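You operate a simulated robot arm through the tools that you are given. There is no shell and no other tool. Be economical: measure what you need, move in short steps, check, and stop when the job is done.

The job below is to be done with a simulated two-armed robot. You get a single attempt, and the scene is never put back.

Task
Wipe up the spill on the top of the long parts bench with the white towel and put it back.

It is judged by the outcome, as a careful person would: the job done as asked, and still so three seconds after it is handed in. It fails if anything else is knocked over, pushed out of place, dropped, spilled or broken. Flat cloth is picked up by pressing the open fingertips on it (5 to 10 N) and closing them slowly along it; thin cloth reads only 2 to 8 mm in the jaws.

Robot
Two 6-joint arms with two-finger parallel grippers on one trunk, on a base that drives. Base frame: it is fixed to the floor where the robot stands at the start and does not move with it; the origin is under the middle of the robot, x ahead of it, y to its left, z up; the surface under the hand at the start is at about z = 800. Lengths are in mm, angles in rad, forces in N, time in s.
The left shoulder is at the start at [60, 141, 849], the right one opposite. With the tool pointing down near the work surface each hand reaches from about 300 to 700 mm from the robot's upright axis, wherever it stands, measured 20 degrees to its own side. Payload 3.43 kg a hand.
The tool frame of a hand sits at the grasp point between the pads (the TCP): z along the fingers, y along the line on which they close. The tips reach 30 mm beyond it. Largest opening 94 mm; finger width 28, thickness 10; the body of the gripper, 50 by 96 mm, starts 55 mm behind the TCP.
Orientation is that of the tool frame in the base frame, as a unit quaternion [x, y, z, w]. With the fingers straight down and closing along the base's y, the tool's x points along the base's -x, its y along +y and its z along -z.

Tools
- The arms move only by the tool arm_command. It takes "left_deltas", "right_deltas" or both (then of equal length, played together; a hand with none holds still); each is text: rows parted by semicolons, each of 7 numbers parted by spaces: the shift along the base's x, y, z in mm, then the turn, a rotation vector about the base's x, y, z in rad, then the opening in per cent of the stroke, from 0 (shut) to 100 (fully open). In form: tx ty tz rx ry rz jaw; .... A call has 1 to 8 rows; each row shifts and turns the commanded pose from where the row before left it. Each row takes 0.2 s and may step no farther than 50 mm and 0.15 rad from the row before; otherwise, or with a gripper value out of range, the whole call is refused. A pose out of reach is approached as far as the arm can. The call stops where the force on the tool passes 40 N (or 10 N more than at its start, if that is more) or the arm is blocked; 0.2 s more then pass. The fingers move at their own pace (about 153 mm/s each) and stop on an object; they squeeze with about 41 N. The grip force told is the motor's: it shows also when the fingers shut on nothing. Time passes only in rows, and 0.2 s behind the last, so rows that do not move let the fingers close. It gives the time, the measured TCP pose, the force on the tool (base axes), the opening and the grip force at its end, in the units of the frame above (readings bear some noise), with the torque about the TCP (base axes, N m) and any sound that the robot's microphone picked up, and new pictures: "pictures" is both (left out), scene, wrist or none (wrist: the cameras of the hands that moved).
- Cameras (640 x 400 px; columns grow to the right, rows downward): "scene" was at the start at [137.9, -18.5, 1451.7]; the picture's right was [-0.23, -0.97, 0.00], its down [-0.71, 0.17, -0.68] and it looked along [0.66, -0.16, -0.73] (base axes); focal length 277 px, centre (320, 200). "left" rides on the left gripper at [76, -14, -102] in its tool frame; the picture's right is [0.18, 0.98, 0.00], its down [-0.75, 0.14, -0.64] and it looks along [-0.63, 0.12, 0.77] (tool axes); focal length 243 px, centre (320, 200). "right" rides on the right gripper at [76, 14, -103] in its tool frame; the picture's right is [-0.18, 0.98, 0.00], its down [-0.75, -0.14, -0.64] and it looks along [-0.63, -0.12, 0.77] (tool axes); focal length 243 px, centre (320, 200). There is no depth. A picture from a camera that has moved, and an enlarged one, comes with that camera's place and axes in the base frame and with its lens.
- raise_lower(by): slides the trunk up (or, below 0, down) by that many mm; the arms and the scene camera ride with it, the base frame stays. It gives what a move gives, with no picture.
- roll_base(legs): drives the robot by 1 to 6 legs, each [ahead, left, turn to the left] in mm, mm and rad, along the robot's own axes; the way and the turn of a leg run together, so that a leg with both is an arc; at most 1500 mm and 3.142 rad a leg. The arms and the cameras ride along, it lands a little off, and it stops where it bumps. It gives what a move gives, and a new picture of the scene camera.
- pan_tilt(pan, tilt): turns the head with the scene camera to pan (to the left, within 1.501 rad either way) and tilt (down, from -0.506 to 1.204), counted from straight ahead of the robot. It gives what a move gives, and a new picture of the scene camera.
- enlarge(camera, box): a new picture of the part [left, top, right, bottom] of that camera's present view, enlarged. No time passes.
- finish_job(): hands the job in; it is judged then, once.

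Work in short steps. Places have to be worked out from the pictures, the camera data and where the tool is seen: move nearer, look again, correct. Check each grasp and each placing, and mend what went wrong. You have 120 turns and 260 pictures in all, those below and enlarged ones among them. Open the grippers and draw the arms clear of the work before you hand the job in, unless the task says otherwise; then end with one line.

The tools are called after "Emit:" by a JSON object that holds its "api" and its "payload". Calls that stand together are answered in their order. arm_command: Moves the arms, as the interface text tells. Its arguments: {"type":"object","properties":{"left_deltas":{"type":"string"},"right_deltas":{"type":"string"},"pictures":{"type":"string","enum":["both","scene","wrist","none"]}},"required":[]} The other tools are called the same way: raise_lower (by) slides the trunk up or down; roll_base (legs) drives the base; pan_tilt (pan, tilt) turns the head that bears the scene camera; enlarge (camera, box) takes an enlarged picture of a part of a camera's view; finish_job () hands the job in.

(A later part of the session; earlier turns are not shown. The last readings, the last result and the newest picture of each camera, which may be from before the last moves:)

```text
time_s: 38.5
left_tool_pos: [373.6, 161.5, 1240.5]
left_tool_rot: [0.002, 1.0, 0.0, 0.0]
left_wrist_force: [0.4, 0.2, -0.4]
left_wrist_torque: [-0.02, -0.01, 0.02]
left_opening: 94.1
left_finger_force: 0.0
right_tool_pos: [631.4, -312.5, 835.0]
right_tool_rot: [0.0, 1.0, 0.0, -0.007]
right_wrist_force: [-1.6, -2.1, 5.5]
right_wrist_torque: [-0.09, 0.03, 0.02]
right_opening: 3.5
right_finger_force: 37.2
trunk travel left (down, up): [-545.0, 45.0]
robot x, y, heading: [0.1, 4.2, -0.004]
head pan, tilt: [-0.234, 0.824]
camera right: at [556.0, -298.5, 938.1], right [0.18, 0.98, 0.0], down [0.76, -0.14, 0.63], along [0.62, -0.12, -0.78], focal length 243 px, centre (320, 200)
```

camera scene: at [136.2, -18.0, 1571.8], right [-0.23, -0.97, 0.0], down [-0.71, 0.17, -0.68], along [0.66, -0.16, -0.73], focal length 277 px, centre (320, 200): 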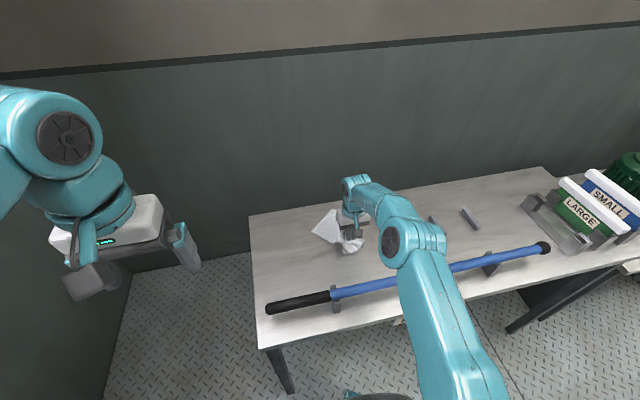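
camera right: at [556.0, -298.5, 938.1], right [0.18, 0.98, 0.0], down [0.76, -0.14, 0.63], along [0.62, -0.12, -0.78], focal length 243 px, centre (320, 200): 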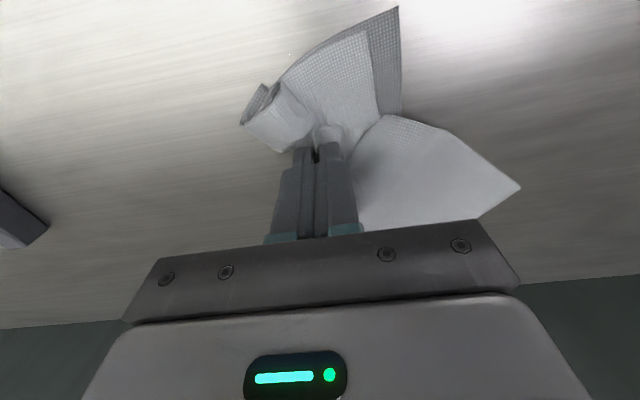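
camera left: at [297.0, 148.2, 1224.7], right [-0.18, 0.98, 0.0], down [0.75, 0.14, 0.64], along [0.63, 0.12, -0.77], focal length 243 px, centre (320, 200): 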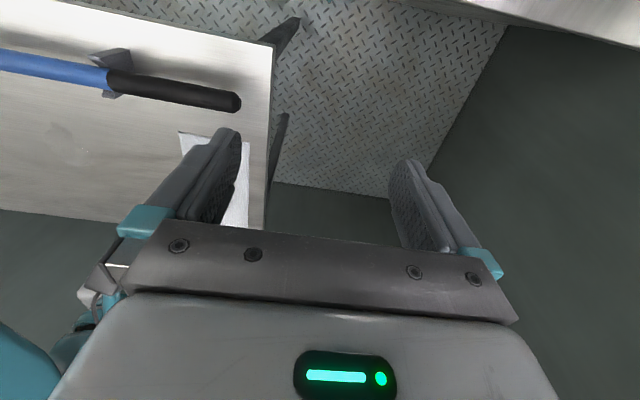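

Looks clean here. I do the last right-hand strip and then lift away to inspect.

Emit:
{"api": "arm_command", "payload": {"right_deltas": "-32 -12 0 0 0 0 0;-32 0 0 0 0 0 0;-25 0 0 0 0 0 0;0 -14 0 0 0 0 0;32 0 0 0 0 0 0;32 0 0 0 0 0 0;-20 -8 0 0 0 0 0;-44 0 0 0 0 0 0", "pictures": "none"}}

Emit:
{"api": "arm_command", "payload": {"right_deltas": "0 0 30 0 0 0 0;15 30 30 0 0 0 0;15 45 15 0 0 0 0;10 45 0 0 0 0 0;0 45 0 0 0 0 0;0 40 0 0 0 0 0"}}

Emit:
{"api": "enlarge", "payload": {"camera": "right", "box": [0, 50, 320, 250]}}

Emit:
{"api": "enlarge", "payload": {"camera": "scene", "box": [300, 180, 460, 280]}}

```text
time_s: 40.3
left_tool_pos: [371.5, 161.3, 1240.8]
left_tool_rot: [0.002, 1.0, 0.0, -0.001]
left_wrist_force: [-0.4, -0.5, -0.2]
left_wrist_torque: [-0.01, 0.0, 0.04]
left_opening: 93.9
left_finger_force: 0.1
right_tool_pos: [541.2, -345.7, 836.1]
right_tool_rot: [-0.002, 1.0, 0.001, -0.007]
right_wrist_force: [-0.1, -0.1, 1.2]
right_wrist_torque: [-0.03, -0.01, -0.01]
right_opening: 3.5
right_finger_force: 37.8
trunk travel left (down, up): [-545.0, 45.0]
robot x, y, heading: [0.6, 1.9, 0.003]
head pan, tilt: [-0.234, 0.824]
```

```text
time_s: 41.7
left_tool_pos: [371.8, 162.0, 1241.6]
left_tool_rot: [0.002, 1.0, 0.0, 0.0]
left_wrist_force: [-0.3, 0.2, -0.2]
left_wrist_torque: [0.0, 0.02, -0.01]
left_opening: 93.6
left_finger_force: 0.0
right_tool_pos: [582.4, -140.0, 908.9]
right_tool_rot: [-0.001, 1.0, -0.001, -0.007]
right_wrist_force: [-0.8, -0.2, -0.7]
right_wrist_torque: [-0.03, -0.04, -0.02]
right_opening: 3.7
right_finger_force: 38.0
trunk travel left (down, up): [-545.0, 45.0]
robot x, y, heading: [-0.3, -2.0, -0.002]
head pan, tilt: [-0.234, 0.824]
camera scene: at [136.7, -17.4, 1571.8], right [-0.23, -0.97, 0.0], down [-0.71, 0.17, -0.68], along [0.66, -0.16, -0.73], focal length 277 px, centre (320, 200)
camera right: at [506.6, -125.5, 1012.8], right [0.18, 0.98, 0.0], down [0.76, -0.14, 0.63], along [0.62, -0.12, -0.77], focal length 243 px, centre (320, 200)
```

scene: 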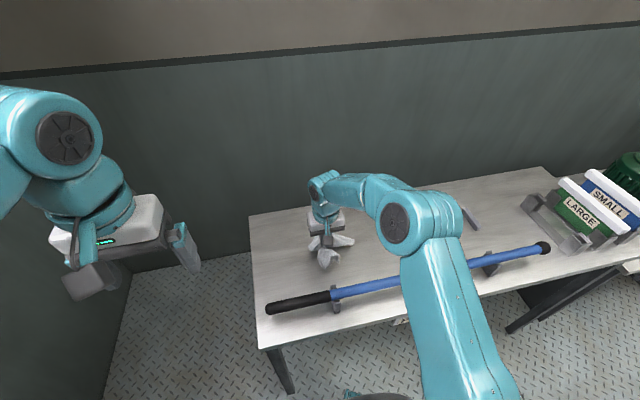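
right: 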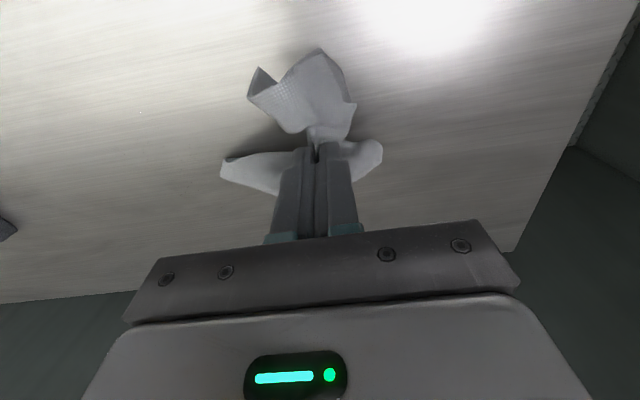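

```text
2.00 times, centred on (160, 150) of right
camera zoom: at [506.6, -125.5, 1012.8], right [0.18, 0.98, 0.0], down [0.76, -0.14, 0.63], along [0.62, -0.12, -0.77], focal length 485 px, centre (640, 300)
```

zoom: 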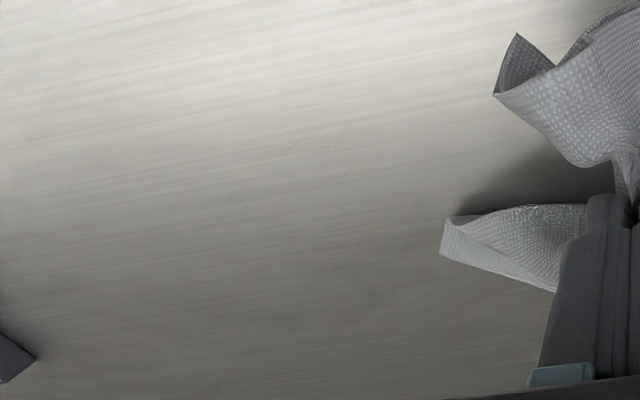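

```text
4.00 times, centred on (380, 230) of scene
camera zoom: at [136.7, -17.4, 1571.8], right [-0.23, -0.97, 0.0], down [-0.71, 0.17, -0.68], along [0.66, -0.16, -0.73], focal length 1108 px, centre (80, 80)
```

zoom: 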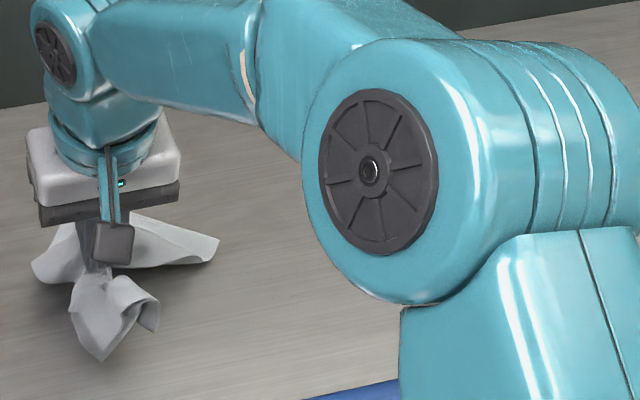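

Nearly spotless. I zoom once more to check for remaining specks.

Emit:
{"api": "enlarge", "payload": {"camera": "right", "box": [80, 80, 240, 180]}}

```text
4.00 times, centred on (160, 130) of right
camera zoom: at [506.6, -125.5, 1012.8], right [0.18, 0.98, 0.0], down [0.76, -0.14, 0.63], along [0.62, -0.12, -0.77], focal length 970 px, centre (960, 480)
```

zoom: 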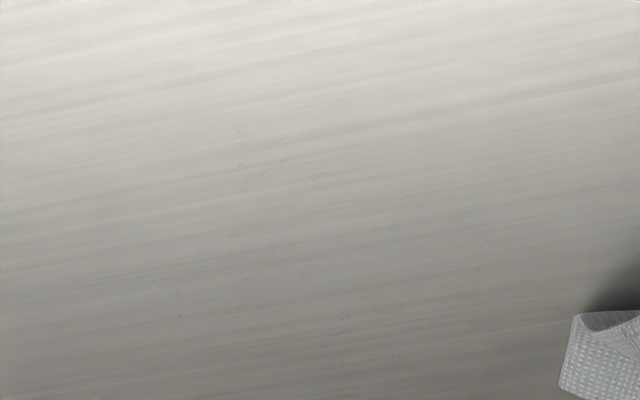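

A few tiny specks remain in x 550–600. One last light round along y.

Emit:
{"api": "arm_command", "payload": {"right_deltas": "-12 -40 0 0 0 0 0;-12 -40 0 0 0 0 0;-12 -25 -25 0 0 0 0;0 0 -25 0 0 0 0;0 0 -18 0 0 0 0;0 0 -4 0 0 0 0;0 0 -2 0 0 0 0", "pictures": "none"}}

```text
time_s: 43.3
left_tool_pos: [374.3, 160.8, 1241.5]
left_tool_rot: [0.002, 1.0, 0.0, -0.001]
left_wrist_force: [1.0, 0.6, 0.0]
left_wrist_torque: [0.04, -0.03, 0.02]
left_opening: 93.8
left_finger_force: 0.1
right_tool_pos: [544.1, -246.3, 834.7]
right_tool_rot: [-0.001, 1.0, 0.0, -0.006]
right_wrist_force: [0.5, 0.6, 1.8]
right_wrist_torque: [0.0, 0.01, -0.01]
right_opening: 3.5
right_finger_force: 37.8
trunk travel left (down, up): [-545.0, 45.0]
robot x, y, heading: [-1.0, 3.3, -0.002]
head pan, tilt: [-0.234, 0.824]
```

Light contact; I press 1.5 mm more and stroke.

Emit:
{"api": "arm_command", "payload": {"right_deltas": "0 -25 -1.5 0 0 0 0;0 -32 0 0 0 0 0;0 -36 0 0 0 0 0;12 0 0 0 0 0 0;0 32 0 0 0 0 0;0 32 0 0 0 0 0;0 32 0 0 0 0 0;12 0 0 0 0 0 0", "pictures": "none"}}

Emit:
{"api": "arm_command", "payload": {"right_deltas": "0 -32 0 0 0 0 0;0 -32 0 0 0 0 0;0 -34 0 0 0 0 0;12 0 0 0 0 0 0;0 32 0 0 0 0 0;0 32 0 0 0 0 0;0 32 0 0 0 0 0;12 0 0 0 0 0 0", "pictures": "none"}}

Emit:
{"api": "arm_command", "payload": {"right_deltas": "0 -32 0 0 0 0 0;0 -32 0 0 0 0 0;0 -34 0 0 0 0 0;12 0 0 0 0 0 0;0 32 0 0 0 0 0;0 32 0 0 0 0 0;0 32 0 0 0 0 0;12 0 0 0 0 0 0", "pictures": "none"}}

Emit:
{"api": "arm_command", "payload": {"right_deltas": "0 -32 0 0 0 0 0;0 -32 0 0 0 0 0;0 -30 0 0 0 0 0;0 30 30 0 0 0 0;-12 40 25 0 0 0 0;-12 45 20 0 0 0 0;0 45 0 0 0 0 0;0 45 0 0 0 0 0"}}

Emit:
{"api": "enlarge", "payload": {"camera": "right", "box": [40, 80, 280, 230]}}

```text
time_s: 45.1
left_tool_pos: [371.8, 161.5, 1241.4]
left_tool_rot: [0.002, 1.0, 0.0, 0.0]
left_wrist_force: [-1.1, -0.2, 0.3]
left_wrist_torque: [0.03, -0.01, 0.02]
left_opening: 94.1
left_finger_force: 0.1
right_tool_pos: [567.2, -243.9, 833.7]
right_tool_rot: [-0.001, 1.0, 0.0, -0.007]
right_wrist_force: [-2.8, 1.2, 8.2]
right_wrist_torque: [0.01, 0.06, 0.01]
right_opening: 3.2
right_finger_force: 38.0
trunk travel left (down, up): [-545.0, 45.0]
robot x, y, heading: [2.1, 0.7, 0.004]
head pan, tilt: [-0.234, 0.824]
```

```text
time_s: 46.9
left_tool_pos: [371.4, 160.3, 1241.8]
left_tool_rot: [0.002, 1.0, -0.001, 0.0]
left_wrist_force: [0.0, -0.1, 0.0]
left_wrist_torque: [0.02, 0.0, -0.01]
left_opening: 93.9
left_finger_force: 0.0
right_tool_pos: [590.4, -244.7, 834.1]
right_tool_rot: [0.0, 1.0, 0.0, -0.006]
right_wrist_force: [-2.7, 1.4, 7.3]
right_wrist_torque: [0.03, 0.05, 0.0]
right_opening: 3.5
right_finger_force: 37.6
trunk travel left (down, up): [-545.0, 45.0]
robot x, y, heading: [0.6, 0.2, -0.0]
head pan, tilt: [-0.234, 0.824]
```

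```text
time_s: 48.7
left_tool_pos: [373.2, 158.6, 1240.9]
left_tool_rot: [0.002, 1.0, 0.0, 0.0]
left_wrist_force: [-0.1, -0.5, -0.6]
left_wrist_torque: [0.01, -0.01, -0.01]
left_opening: 94.0
left_finger_force: 0.1
right_tool_pos: [615.3, -246.6, 835.3]
right_tool_rot: [-0.001, 1.0, 0.0, -0.007]
right_wrist_force: [-1.0, 0.4, 3.4]
right_wrist_torque: [-0.02, 0.03, 0.02]
right_opening: 3.2
right_finger_force: 37.5
trunk travel left (down, up): [-545.0, 45.0]
robot x, y, heading: [3.3, -1.9, 0.0]
head pan, tilt: [-0.234, 0.824]
```

```text
refused: row 6 steps farther than a row can; nothing moved
```

```text
2.67 times, centred on (160, 155) of right
camera zoom: at [540.4, -232.7, 938.3], right [0.18, 0.98, 0.0], down [0.76, -0.14, 0.63], along [0.62, -0.12, -0.78], focal length 647 px, centre (747, 320)
```

zoom: 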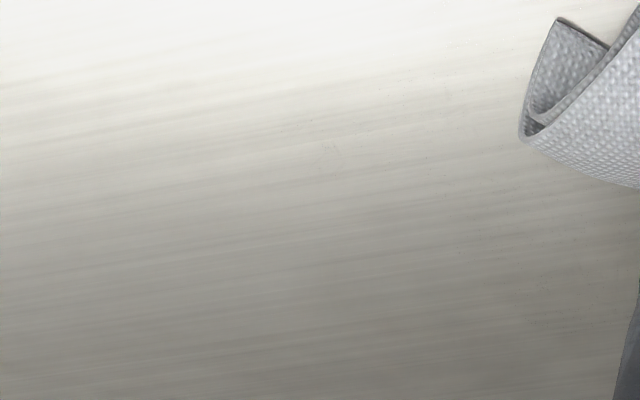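

Essentially clean. I finish the last stroke, then lift and inspect.

Emit:
{"api": "arm_command", "payload": {"right_deltas": "0 -32 -1 0 0 0 0;0 -32 0 0 0 0 0;0 -30 0 0 0 0 0;0 20 30 0 0 0 0;-10 35 25 0 0 0 0;-10 45 15 0 0 0 0;0 45 0 0 0 0 0;0 45 0 0 0 0 0"}}

Emit:
{"api": "enlarge", "payload": {"camera": "right", "box": [40, 80, 280, 230]}}

```text
time_s: 50.5
left_tool_pos: [373.7, 161.2, 1240.8]
left_tool_rot: [0.002, 1.0, -0.001, 0.0]
left_wrist_force: [0.3, 0.3, 0.7]
left_wrist_torque: [-0.03, -0.04, -0.02]
left_opening: 93.9
left_finger_force: 0.0
right_tool_pos: [597.2, -151.4, 904.1]
right_tool_rot: [0.0, 1.0, 0.0, -0.007]
right_wrist_force: [1.1, 0.1, -0.9]
right_wrist_torque: [-0.03, -0.02, 0.01]
right_opening: 3.4
right_finger_force: 37.7
trunk travel left (down, up): [-545.0, 45.0]
robot x, y, heading: [-2.3, -5.5, -0.001]
head pan, tilt: [-0.234, 0.824]
camera scene: at [137.7, -17.9, 1571.7], right [-0.23, -0.97, 0.0], down [-0.71, 0.17, -0.68], along [0.66, -0.16, -0.73], focal length 277 px, centre (320, 200)
camera right: at [521.7, -136.8, 1007.1], right [0.18, 0.98, 0.0], down [0.76, -0.14, 0.63], along [0.62, -0.12, -0.78], focal length 243 px, centre (320, 200)
```

scene: 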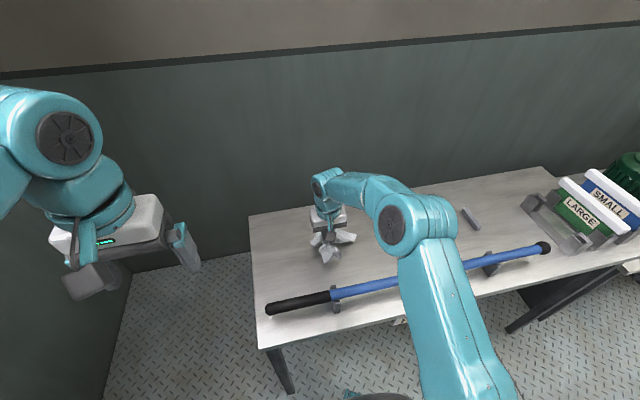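
right: 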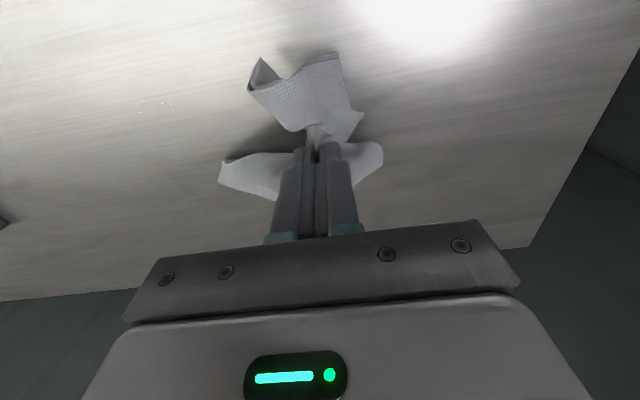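

```text
2.67 times, centred on (160, 155) of right
camera zoom: at [521.7, -136.8, 1007.1], right [0.18, 0.98, 0.0], down [0.76, -0.14, 0.63], along [0.62, -0.12, -0.78], focal length 647 px, centre (747, 320)
```

zoom: 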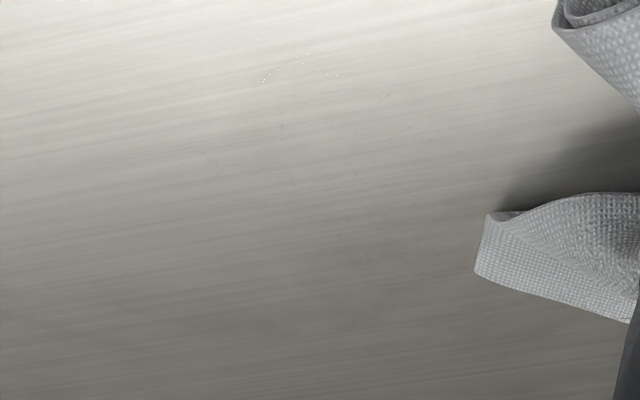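

A few glints remain near (560, −287). One more local pass with more pressure.

Emit:
{"api": "arm_command", "payload": {"right_deltas": "-25 -40 0 0 0 0 0;-25 -40 0 0 0 0 0;0 -25 -25 0 0 0 0;0 0 -25 0 0 0 0;0 0 -16 0 0 0 0;0 0 -4 0 0 0 0;0 0 -2 0 0 0 0", "pictures": "none"}}

Emit:
{"api": "arm_command", "payload": {"right_deltas": "0 -25 -1.2 0 0 0 0;0 -30 0 0 0 0 0;0 -30 0 0 0 0 0;10 0 0 0 0 0 0;0 30 0 0 0 0 0;0 30 0 0 0 0 0;0 30 0 0 0 0 0;10 0 0 0 0 0 0", "pictures": "none"}}

Emit:
{"api": "arm_command", "payload": {"right_deltas": "0 -30 0 0 0 0 0;0 -30 0 0 0 0 0;0 -30 0 0 0 0 0;10 0 0 0 0 0 0;0 30 0 0 0 0 0;0 30 0 0 0 0 0;0 30 0 0 0 0 0;10 0 0 0 0 0 0", "pictures": "none"}}

Emit:
{"api": "arm_command", "payload": {"right_deltas": "0 -30 0 0 0 0 0;0 -30 0 0 0 0 0;0 -30 0 0 0 0 0;15 0 0 0 0 0 0;0 30 0 0 0 0 0;0 30 0 0 0 0 0;0 30 0 0 0 0 0;15 0 0 0 0 0 0", "pictures": "none"}}

Emit:
{"api": "arm_command", "payload": {"right_deltas": "0 -32 0 0 0 0 0;0 -32 0 0 0 0 0;0 -30 0 0 0 0 0;0 20 30 0 0 0 0;-10 35 25 0 0 0 0;-10 45 15 0 0 0 0;0 45 0 0 0 0 0;0 45 0 0 0 0 0"}}

Emit:
{"api": "enlarge", "payload": {"camera": "right", "box": [40, 80, 280, 230]}}

```text
time_s: 52.1
left_tool_pos: [371.3, 161.1, 1241.7]
left_tool_rot: [0.002, 1.0, 0.0, 0.0]
left_wrist_force: [0.1, -0.1, -0.1]
left_wrist_torque: [-0.02, 0.03, -0.03]
left_opening: 93.6
left_finger_force: 0.0
right_tool_pos: [546.3, -257.9, 833.7]
right_tool_rot: [-0.001, 1.0, -0.001, -0.004]
right_wrist_force: [-1.3, -1.6, 18.1]
right_wrist_torque: [-0.09, 0.04, 0.01]
right_opening: 3.4
right_finger_force: 38.3
trunk travel left (down, up): [-545.0, 45.0]
robot x, y, heading: [-2.6, 1.1, -0.004]
head pan, tilt: [-0.234, 0.824]
```

```text
time_s: 53.9
left_tool_pos: [369.6, 161.4, 1241.6]
left_tool_rot: [0.003, 1.0, 0.0, 0.002]
left_wrist_force: [0.5, -0.3, -0.3]
left_wrist_torque: [0.02, 0.02, 0.0]
left_opening: 93.7
left_finger_force: 0.2
right_tool_pos: [561.6, -250.3, 833.1]
right_tool_rot: [-0.001, 1.0, -0.001, -0.006]
right_wrist_force: [-11.1, 0.3, 35.1]
right_wrist_torque: [-0.1, 0.26, -0.03]
right_opening: 3.5
right_finger_force: 37.4
trunk travel left (down, up): [-545.0, 45.0]
robot x, y, heading: [-2.3, 0.1, -0.001]
head pan, tilt: [-0.234, 0.824]
```

```text
time_s: 55.7
left_tool_pos: [371.2, 161.0, 1241.3]
left_tool_rot: [0.002, 1.0, 0.0, 0.001]
left_wrist_force: [-0.4, 0.9, 0.0]
left_wrist_torque: [0.06, -0.02, -0.03]
left_opening: 94.0
left_finger_force: 0.0
right_tool_pos: [584.5, -249.9, 834.4]
right_tool_rot: [-0.001, 1.0, 0.001, -0.007]
right_wrist_force: [-6.0, 1.8, 24.4]
right_wrist_torque: [0.01, 0.17, -0.01]
right_opening: 3.3
right_finger_force: 38.0
trunk travel left (down, up): [-545.0, 45.0]
robot x, y, heading: [-2.8, 0.8, -0.001]
head pan, tilt: [-0.234, 0.824]
```

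```text
time_s: 57.5
left_tool_pos: [369.3, 161.3, 1242.5]
left_tool_rot: [0.002, 1.0, -0.001, 0.002]
left_wrist_force: [-0.2, 0.0, 0.1]
left_wrist_torque: [-0.04, 0.01, 0.0]
left_opening: 93.9
left_finger_force: 0.1
right_tool_pos: [614.4, -248.5, 833.6]
right_tool_rot: [0.0, 1.0, 0.0, -0.005]
right_wrist_force: [-10.9, 2.7, 37.1]
right_wrist_torque: [-0.09, 0.3, -0.03]
right_opening: 3.1
right_finger_force: 37.7
trunk travel left (down, up): [-545.0, 45.0]
robot x, y, heading: [0.5, -0.8, -0.001]
head pan, tilt: [-0.234, 0.824]
```

```text
time_s: 59.3
left_tool_pos: [375.1, 160.4, 1241.6]
left_tool_rot: [0.002, 1.0, 0.0, 0.0]
left_wrist_force: [0.0, 0.0, -0.7]
left_wrist_torque: [0.01, -0.01, 0.03]
left_opening: 94.0
left_finger_force: 0.1
right_tool_pos: [595.9, -155.9, 904.5]
right_tool_rot: [0.0, 1.0, 0.001, -0.008]
right_wrist_force: [-0.4, 0.6, -1.2]
right_wrist_torque: [0.01, 0.03, 0.03]
right_opening: 3.2
right_finger_force: 38.0
trunk travel left (down, up): [-545.0, 45.0]
robot x, y, heading: [-0.9, -1.4, 0.0]
head pan, tilt: [-0.234, 0.824]
camera scene: at [138.6, -18.4, 1571.6], right [-0.23, -0.97, 0.0], down [-0.71, 0.17, -0.68], along [0.66, -0.16, -0.73], focal length 277 px, centre (320, 200)
camera right: at [521.2, -142.2, 1008.2], right [0.18, 0.98, 0.0], down [0.76, -0.14, 0.63], along [0.62, -0.12, -0.78], focal length 243 px, centre (320, 200)
```

scene: 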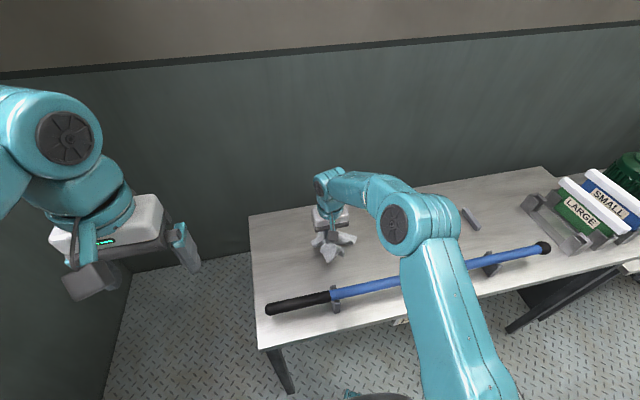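
right: 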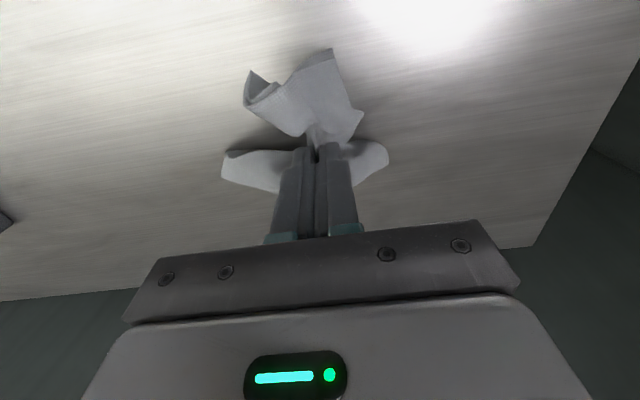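

```text
2.67 times, centred on (160, 155) of right
camera zoom: at [521.2, -142.2, 1008.2], right [0.18, 0.98, 0.0], down [0.76, -0.14, 0.63], along [0.62, -0.12, -0.78], focal length 647 px, centre (747, 320)
```

zoom: 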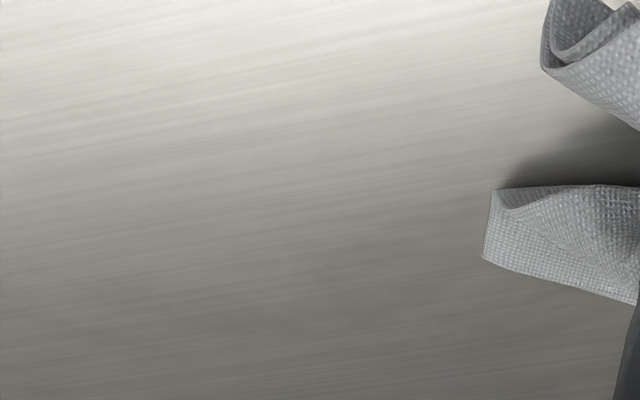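

The bench is clean. Now I carry the towel back to its original place (grip point about (600, −16)) and lower it.

Emit:
{"api": "arm_command", "payload": {"right_deltas": "0 45 20 0 0 0 0;2 45 0 0 0 0 0;2 45 0 0 0 0 0;0 5 0 0 0 0 0;0 0 -40 0 0 0 0;0 0 -30 0 0 0 0;0 0 -15 0 0 0 0;0 0 0 0 0 0 0"}}

```text
time_s: 61.1
left_tool_pos: [372.0, 162.2, 1240.8]
left_tool_rot: [0.001, 1.0, 0.0, 0.0]
left_wrist_force: [0.2, 0.5, -0.5]
left_wrist_torque: [0.0, 0.0, 0.01]
left_opening: 94.0
left_finger_force: 0.1
right_tool_pos: [598.9, -14.1, 837.7]
right_tool_rot: [0.0, 1.0, -0.001, -0.005]
right_wrist_force: [-0.1, 0.2, 5.1]
right_wrist_torque: [-0.07, -0.05, 0.02]
right_opening: 3.1
right_finger_force: 37.9
trunk travel left (down, up): [-545.0, 45.0]
robot x, y, heading: [-2.2, -3.5, 0.004]
head pan, tilt: [-0.234, 0.824]
camera scene: at [136.2, -17.4, 1571.9], right [-0.23, -0.97, 0.0], down [-0.71, 0.17, -0.68], along [0.66, -0.16, -0.73], focal length 277 px, centre (320, 200)
camera right: at [524.0, -0.8, 939.9], right [0.18, 0.98, 0.0], down [0.76, -0.14, 0.63], along [0.62, -0.12, -0.77], focal length 243 px, centre (320, 200)
```

scene: 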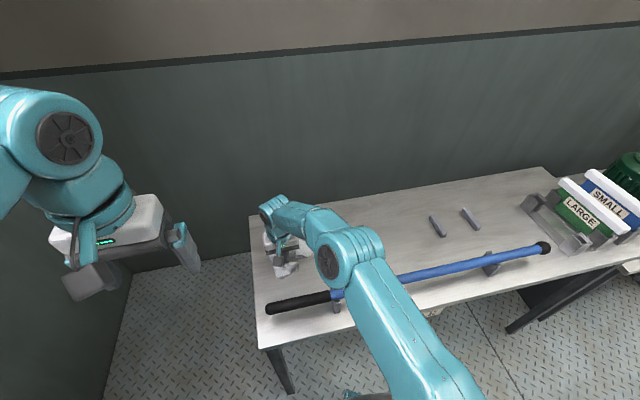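
right: 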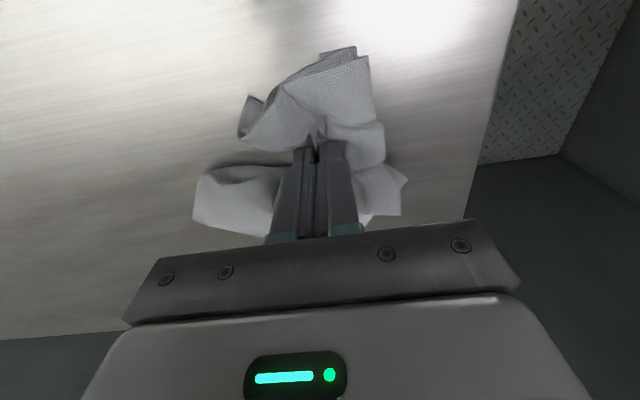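

At its place, lightly touching. I open slowly against the cloth so the pinch spreads, then rise and look.

Emit:
{"api": "arm_command", "payload": {"right_deltas": "0 0 0 0 0 0 8;0 0 0 0 0 0 18;0 0 0 0 0 0 30;0 0 0 0 0 0 45;0 0 0 0 0 0 45;0 0 40 0 0 0 45;0 0 45 0 0 0 45;0 0 45 0 0 0 45"}}

Emit:
{"api": "enlarge", "payload": {"camera": "right", "box": [160, 0, 480, 200]}}

```text
time_s: 62.9
left_tool_pos: [372.3, 161.1, 1241.2]
left_tool_rot: [0.002, 1.0, 0.001, 0.0]
left_wrist_force: [-0.6, 0.0, 0.9]
left_wrist_torque: [-0.01, 0.02, -0.02]
left_opening: 93.9
left_finger_force: 0.0
right_tool_pos: [599.5, -13.1, 965.4]
right_tool_rot: [-0.001, 1.0, 0.0, -0.007]
right_wrist_force: [-0.5, -0.5, -0.2]
right_wrist_torque: [0.01, 0.01, -0.02]
right_opening: 42.0
right_finger_force: 0.1
trunk travel left (down, up): [-545.0, 45.0]
robot x, y, heading: [2.2, 1.9, 0.002]
head pan, tilt: [-0.234, 0.824]
camera scene: at [137.0, -18.4, 1571.7], right [-0.23, -0.97, 0.0], down [-0.71, 0.17, -0.68], along [0.66, -0.16, -0.73], focal length 277 px, centre (320, 200)
camera right: at [524.9, 0.6, 1069.8], right [0.18, 0.98, 0.0], down [0.76, -0.14, 0.63], along [0.62, -0.12, -0.78], focal length 243 px, centre (320, 200)
```

scene: 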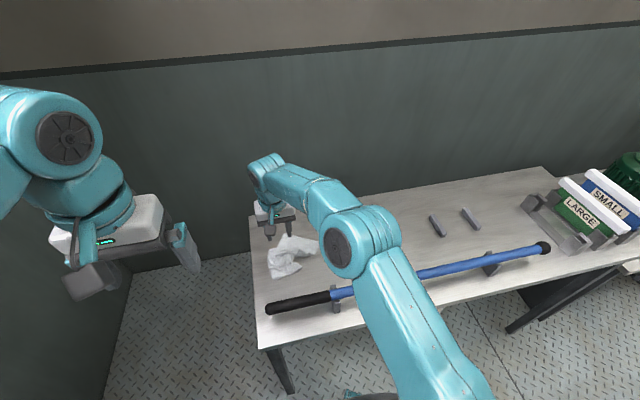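
right: 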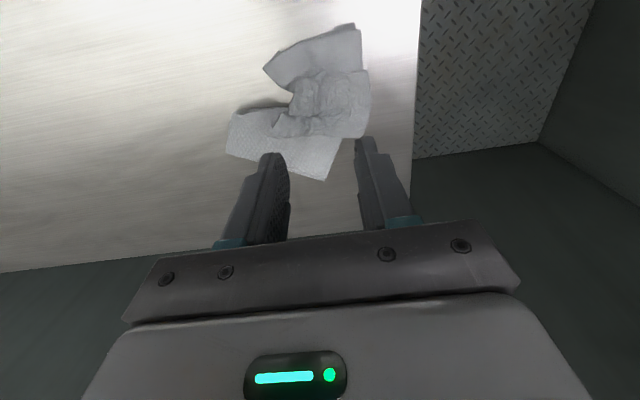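

```text
2.00 times, centred on (320, 100) of right
camera zoom: at [524.9, 0.6, 1069.8], right [0.18, 0.98, 0.0], down [0.76, -0.14, 0.63], along [0.62, -0.12, -0.78], focal length 485 px, centre (320, 400)
```

zoom: 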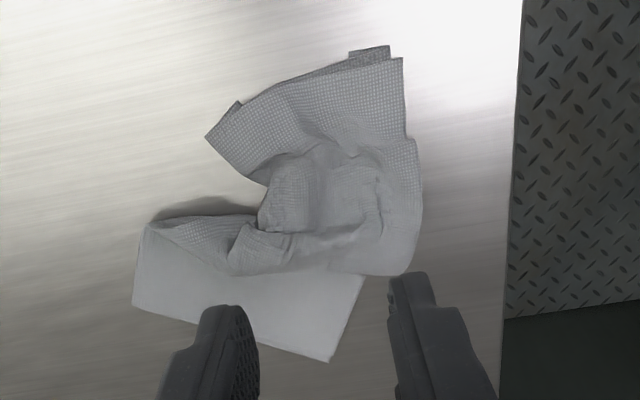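

The towel is back but crumpled: near edge about right, far end folded to the side, from (645,−138) to (708,−28). To straighten it I need more reach, so I look down to see whether the base can advance.

Emit:
{"api": "pan_tilt", "payload": {"pan": 0, "tilt": 1.2}}

```text
time_s: 63.8
left_tool_pos: [372.9, 161.3, 1241.8]
left_tool_rot: [0.003, 1.0, 0.0, 0.0]
left_wrist_force: [0.0, -0.6, -0.1]
left_wrist_torque: [0.01, 0.02, 0.03]
left_opening: 93.9
left_finger_force: 0.0
right_tool_pos: [600.4, -13.4, 964.8]
right_tool_rot: [-0.001, 1.0, 0.0, -0.007]
right_wrist_force: [-0.5, 0.6, -0.5]
right_wrist_torque: [-0.02, -0.02, -0.02]
right_opening: 42.3
right_finger_force: 0.1
trunk travel left (down, up): [-545.0, 45.0]
robot x, y, heading: [3.9, 2.6, 0.0]
head pan, tilt: [0.0, 1.201]
camera scene: at [116.1, -0.1, 1546.0], right [0.0, -1.0, 0.0], down [-0.93, 0.0, -0.36], along [0.36, 0.0, -0.93], focal length 277 px, centre (320, 200)
```

scene: 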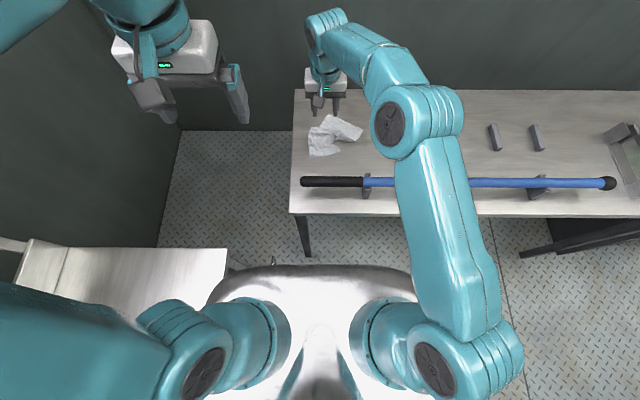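

The base front is about 70 mm from the bench edge; I advance 45 mm only.

Emit:
{"api": "roll_base", "payload": {"legs": [[45, 0, 0]]}}

```text
time_s: 65.0
left_tool_pos: [416.0, 158.3, 1241.5]
left_tool_rot: [0.001, 1.0, 0.001, 0.001]
left_wrist_force: [0.3, -0.3, 0.5]
left_wrist_torque: [0.01, 0.0, 0.0]
left_opening: 94.3
left_finger_force: 0.1
right_tool_pos: [643.8, -13.7, 967.2]
right_tool_rot: [-0.002, 1.0, 0.0, -0.006]
right_wrist_force: [-0.2, 0.1, 0.6]
right_wrist_torque: [0.03, -0.04, -0.02]
right_opening: 42.3
right_finger_force: 0.2
trunk travel left (down, up): [-545.0, 45.0]
robot x, y, heading: [42.7, 3.6, -0.0]
head pan, tilt: [0.0, 1.201]
camera scene: at [162.0, -1.9, 1546.1], right [0.0, -1.0, 0.0], down [-0.93, 0.0, -0.36], along [0.36, 0.0, -0.93], focal length 277 px, centre (320, 200)
```

scene: 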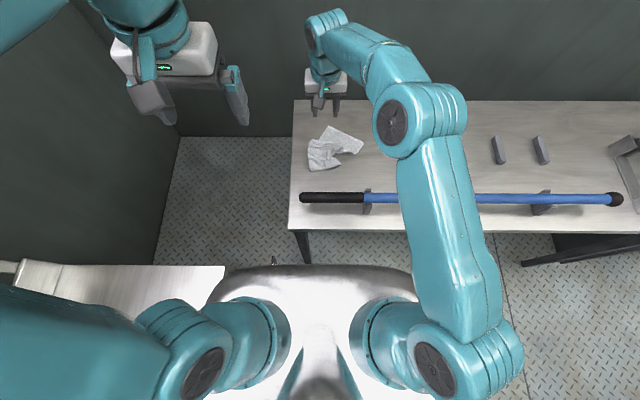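

Good. I zoom on the towel from above.

Emit:
{"api": "enlarge", "payload": {"camera": "scene", "box": [280, 95, 400, 170]}}

```text
5.33 times, centred on (340, 132) of scene
camera zoom: at [162.0, -1.9, 1546.1], right [0.0, -1.0, 0.0], down [-0.93, 0.0, -0.36], along [0.36, 0.0, -0.93], focal length 1477 px, centre (213, 560)
```

zoom: 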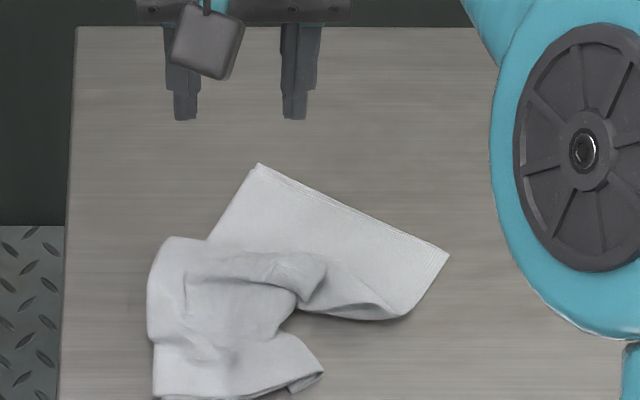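

Far edge runs from (706,−29) to (645,−141). I'll pinch its middle at about (665,−79), with the jaws closing along the edge (yaw −0.5).

Emit:
{"api": "arm_command", "payload": {"right_deltas": "5 -16 -10 0 0 -0.125 45;5 -16 -20 0 0 -0.125 45;5 -16 -30 0 0 -0.125 45;6 -17 -30 0 0 -0.125 45;0 0 -25 0 0 0 45;0 0 -10 0 0 0 45;0 0 0 0 0 0 45"}}

Emit:
{"api": "enlarge", "payload": {"camera": "scene", "box": [280, 95, 400, 170]}}

```text
time_s: 66.6
left_tool_pos: [416.5, 160.8, 1242.0]
left_tool_rot: [0.002, 1.0, 0.0, 0.001]
left_wrist_force: [0.2, 0.6, 0.0]
left_wrist_torque: [0.01, 0.01, 0.04]
left_opening: 94.1
left_finger_force: 0.0
right_tool_pos: [665.0, -80.5, 840.4]
right_tool_rot: [0.247, 0.969, 0.002, -0.005]
right_wrist_force: [-0.3, -0.1, 0.5]
right_wrist_torque: [0.02, -0.01, 0.01]
right_opening: 42.3
right_finger_force: 0.0
trunk travel left (down, up): [-545.0, 45.0]
robot x, y, heading: [50.2, 0.3, -0.003]
head pan, tilt: [0.0, 1.201]
camera scene: at [162.5, 0.0, 1546.1], right [0.0, -1.0, 0.0], down [-0.93, 0.0, -0.36], along [0.36, 0.0, -0.93], focal length 277 px, centre (320, 200)
camera right: at [606.5, -32.1, 945.1], right [0.63, 0.78, 0.0], down [0.6, -0.49, 0.63], along [0.49, -0.4, -0.77], focal length 243 px, centre (320, 200)
```

scene: 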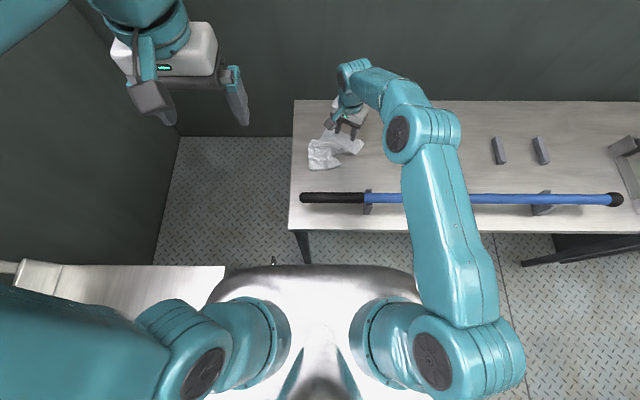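
right: 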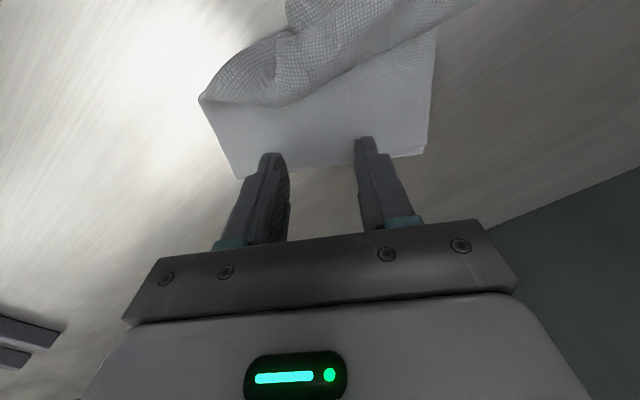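

```text
5.33 times, centred on (340, 132) of scene
camera zoom: at [162.5, 0.0, 1546.1], right [0.0, -1.0, 0.0], down [-0.93, 0.0, -0.36], along [0.36, 0.0, -0.93], focal length 1477 px, centre (213, 560)
```

zoom: 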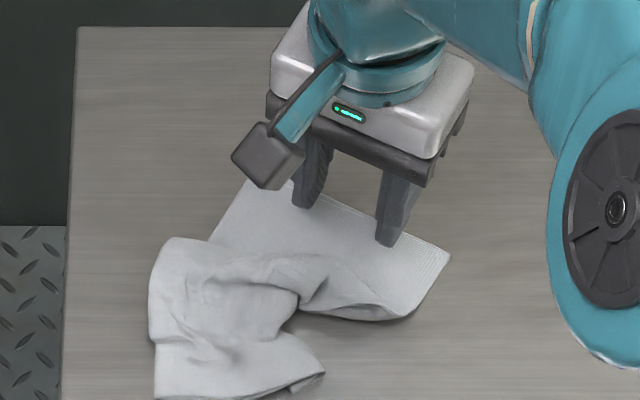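

The tips are about 12–15 mm inside the edge, as wanted. I descend to contact.

Emit:
{"api": "arm_command", "payload": {"right_deltas": "0 0 -4 0 0 0 45;0 0 -2 0 0 0 45;0 0 -1 0 0 0 45;0 0 0 0 0 0 45", "pictures": "none"}}

```text
time_s: 67.6
left_tool_pos: [416.8, 161.0, 1241.0]
left_tool_rot: [0.002, 1.0, 0.0, 0.0]
left_wrist_force: [-0.5, 0.1, 0.4]
left_wrist_torque: [0.02, -0.02, -0.02]
left_opening: 94.1
left_finger_force: 0.0
right_tool_pos: [665.6, -79.9, 834.4]
right_tool_rot: [0.246, 0.969, 0.001, -0.006]
right_wrist_force: [0.4, 0.7, 0.4]
right_wrist_torque: [0.0, 0.01, 0.01]
right_opening: 42.0
right_finger_force: 0.0
trunk travel left (down, up): [-545.0, 45.0]
robot x, y, heading: [44.0, 2.4, 0.001]
head pan, tilt: [0.0, 1.201]
```

Still above; a little lower.

Emit:
{"api": "arm_command", "payload": {"right_deltas": "0 0 -1.5 0 0 0 45;0 0 -1 0 0 0 45;0 0 0 0 0 0 45", "pictures": "none"}}

```text
time_s: 68.4
left_tool_pos: [416.8, 160.0, 1242.1]
left_tool_rot: [0.002, 1.0, 0.0, 0.0]
left_wrist_force: [-0.3, 0.1, 0.5]
left_wrist_torque: [-0.02, 0.05, 0.01]
left_opening: 94.0
left_finger_force: 0.0
right_tool_pos: [665.8, -79.4, 831.8]
right_tool_rot: [0.247, 0.969, 0.001, -0.006]
right_wrist_force: [-0.4, -0.4, 5.5]
right_wrist_torque: [0.0, -0.06, 0.01]
right_opening: 42.3
right_finger_force: 0.1
trunk travel left (down, up): [-545.0, 45.0]
robot x, y, heading: [48.4, 1.4, 0.001]
head pan, tilt: [0.0, 1.201]
```

5.5 N contact; closing slowly along the cloth.

Emit:
{"api": "arm_command", "payload": {"right_deltas": "0 0 -0.4 0 0 0 40;0 0 0 0 0 0 34;0 0 0 0 0 0 28;0 0 0 0 0 0 22;0 0 0 0 0 0 16;0 0 0 0 0 0 10;0 0 0 0 0 0 4;0 0 0 0 0 0 0", "pictures": "wrist"}}

```text
time_s: 70.2
left_tool_pos: [416.4, 160.8, 1241.1]
left_tool_rot: [0.002, 1.0, 0.0, 0.0]
left_wrist_force: [0.1, -0.2, 0.1]
left_wrist_torque: [-0.03, -0.04, -0.06]
left_opening: 94.0
left_finger_force: 0.1
right_tool_pos: [665.7, -78.5, 832.7]
right_tool_rot: [0.247, 0.969, 0.002, -0.006]
right_wrist_force: [-0.7, -0.1, 14.2]
right_wrist_torque: [-0.07, -0.03, 0.0]
right_opening: 3.4
right_finger_force: 38.1
trunk travel left (down, up): [-545.0, 45.0]
robot x, y, heading: [49.5, -4.4, -0.002]
head pan, tilt: [0.0, 1.201]
camera right: at [606.3, -30.7, 935.8], right [0.63, 0.78, 0.0], down [0.6, -0.49, 0.63], along [0.49, -0.4, -0.77], focal length 243 px, centre (320, 200)
```

right: 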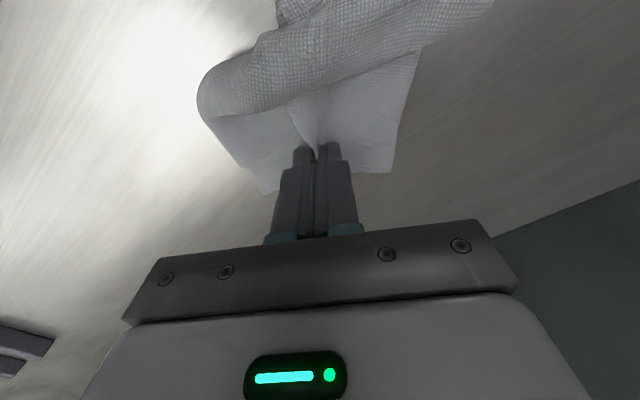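

Gripped (3.4 mm). I lift slightly and pull the end outward to +x, turning it straight, with some forward tilt for reach.

Emit:
{"api": "arm_command", "payload": {"right_deltas": "0 0 25 0 0 0 0;14 10 5 0 0 0.125 0;14 10 0 0 0 0.125 0;14 10 0 0 0 0.125 0;14 10 0 0 0 0.125 0;12 7 0 0 -0.12 0 0;12 7 0 0 -0.12 0 0;10 7 0 0 -0.12 0 0"}}

Emit:
{"api": "enlarge", "payload": {"camera": "scene", "box": [280, 85, 400, 160]}}

```text
time_s: 72.0
left_tool_pos: [417.9, 160.3, 1241.7]
left_tool_rot: [0.002, 1.0, 0.0, 0.0]
left_wrist_force: [-0.7, -0.3, -0.1]
left_wrist_torque: [0.0, -0.01, -0.01]
left_opening: 93.6
left_finger_force: 0.1
right_tool_pos: [720.1, -22.4, 864.3]
right_tool_rot: [-0.001, 0.985, 0.0, 0.172]
right_wrist_force: [0.1, 0.4, -1.0]
right_wrist_torque: [-0.02, 0.0, -0.04]
right_opening: 3.4
right_finger_force: 38.4
right hand out of reach, approached as far as the arm can: row 3, 4, 5
trunk travel left (down, up): [-545.0, 45.0]
robot x, y, heading: [46.9, -1.6, 0.002]
head pan, tilt: [0.0, 1.201]
camera scene: at [164.3, -0.4, 1545.9], right [0.0, -1.0, 0.0], down [-0.93, 0.0, -0.36], along [0.36, 0.0, -0.93], focal length 277 px, centre (320, 200)
camera right: at [613.6, -8.3, 934.8], right [0.17, 0.98, 0.06], down [0.49, -0.14, 0.86], along [0.85, -0.12, -0.51], focal length 243 px, centre (320, 200)
```

scene: 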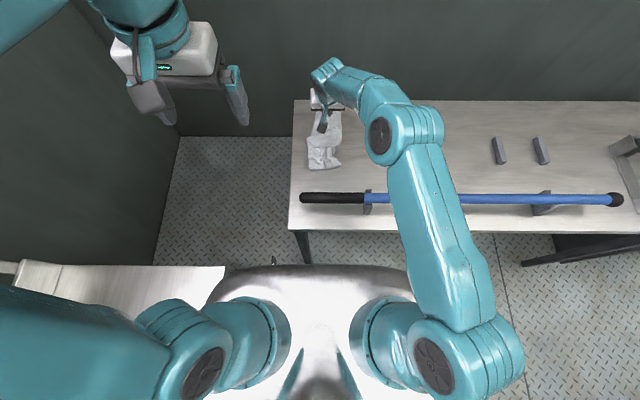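
right: 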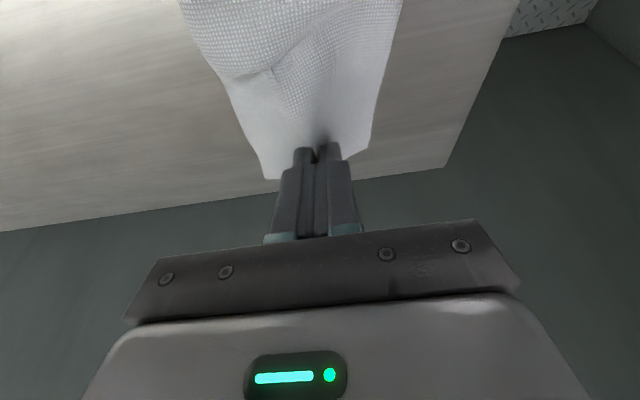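

```text
5.33 times, centred on (340, 122) of scene
camera zoom: at [164.3, -0.4, 1545.9], right [0.0, -1.0, 0.0], down [-0.93, 0.0, -0.36], along [0.36, 0.0, -0.93], focal length 1477 px, centre (213, 613)
```

zoom: 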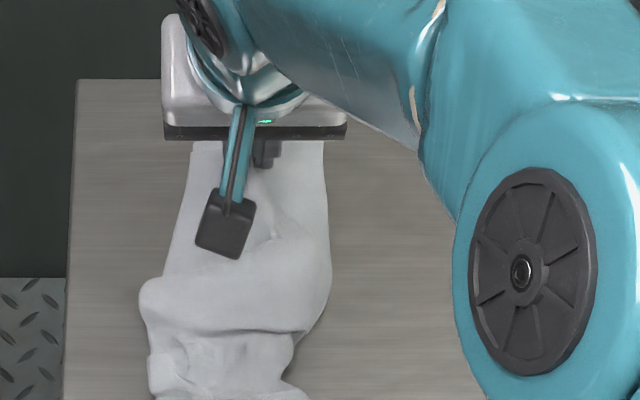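

Very good: it unfolds in line. I pull a further 40 mm with a bit more tilt, then lower.

Emit:
{"api": "arm_command", "payload": {"right_deltas": "12 0 0 0 -0.1 0 0;12 0 -5 0 -0.1 0 0;12 0 -10 0 -0.05 0 0;5 0 -5 0 0 0 0;0 0 0 0 0 0 0"}}

Emit:
{"api": "enlarge", "payload": {"camera": "scene", "box": [280, 95, 400, 170]}}

```text
time_s: 73.2
left_tool_pos: [417.1, 161.0, 1241.2]
left_tool_rot: [0.002, 1.0, 0.0, 0.0]
left_wrist_force: [0.1, 0.3, 0.3]
left_wrist_torque: [0.01, 0.02, -0.02]
left_opening: 93.9
left_finger_force: 0.0
right_tool_pos: [761.0, -21.6, 844.9]
right_tool_rot: [0.0, 0.956, -0.001, 0.294]
right_wrist_force: [-0.6, -0.1, -0.4]
right_wrist_torque: [0.0, 0.02, -0.03]
right_opening: 3.2
right_finger_force: 37.8
trunk travel left (down, up): [-545.0, 45.0]
robot x, y, heading: [47.7, -0.8, -0.002]
head pan, tilt: [0.0, 1.201]
camera scene: at [163.7, 0.2, 1546.0], right [0.0, -1.0, 0.0], down [-0.93, 0.0, -0.36], along [0.36, 0.0, -0.93], focal length 277 px, centre (320, 200)
camera right: at [640.3, -7.3, 886.5], right [0.15, 0.98, 0.1], down [0.26, -0.14, 0.95], along [0.95, -0.12, -0.28], focal length 243 px, centre (320, 200)
```

scene: 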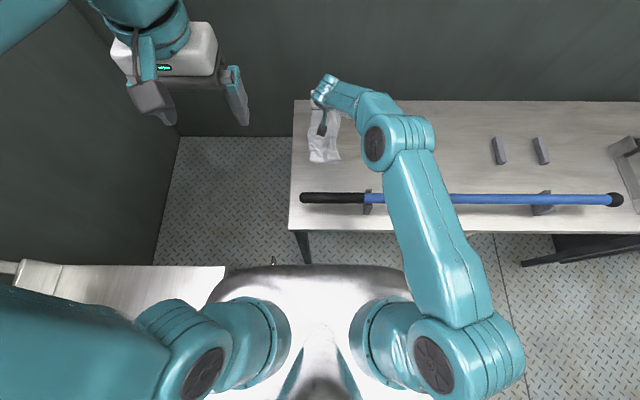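
right: 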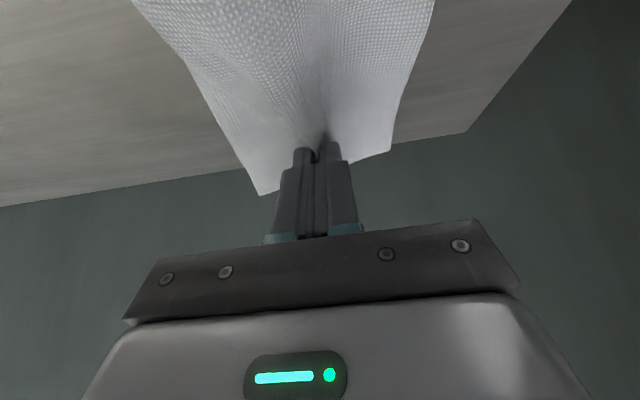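

```text
5.33 times, centred on (340, 132) of scene
camera zoom: at [163.7, 0.2, 1546.0], right [0.0, -1.0, 0.0], down [-0.93, 0.0, -0.36], along [0.36, 0.0, -0.93], focal length 1477 px, centre (213, 560)
```

zoom: 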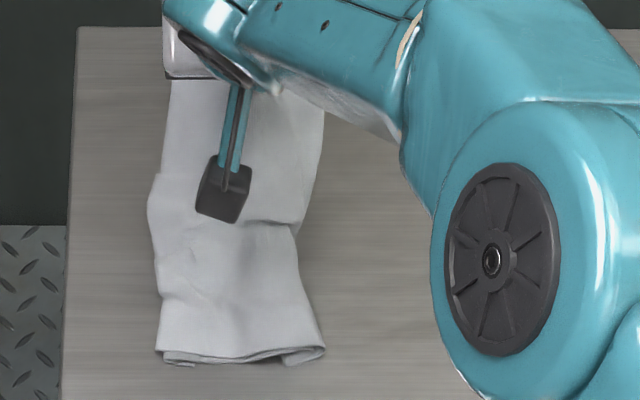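

Nearly flat. The near edge slid to x≈578. I lower the far end to the bench at x≈778 and release, spreading the jaws slowly.

Emit:
{"api": "arm_command", "payload": {"right_deltas": "-4 0 -8 0 0 0 0;-3 0 -6 0 0 0 0;0 0 -2 0 0 0 0;0 0 0 0 0 0 0", "pictures": "none"}}

```text
time_s: 74.2
left_tool_pos: [414.8, 160.5, 1243.0]
left_tool_rot: [0.001, 1.0, 0.0, 0.001]
left_wrist_force: [0.2, -0.2, -0.3]
left_wrist_torque: [0.0, -0.02, -0.03]
left_opening: 93.9
left_finger_force: 0.0
right_tool_pos: [756.4, -20.5, 834.5]
right_tool_rot: [0.0, 0.954, 0.0, 0.298]
right_wrist_force: [4.2, -2.5, 27.6]
right_wrist_torque: [-0.07, -0.31, -0.02]
right_opening: 3.4
right_finger_force: 37.7
trunk travel left (down, up): [-545.0, 45.0]
robot x, y, heading: [47.8, -2.0, -0.0]
head pan, tilt: [0.0, 1.201]
```

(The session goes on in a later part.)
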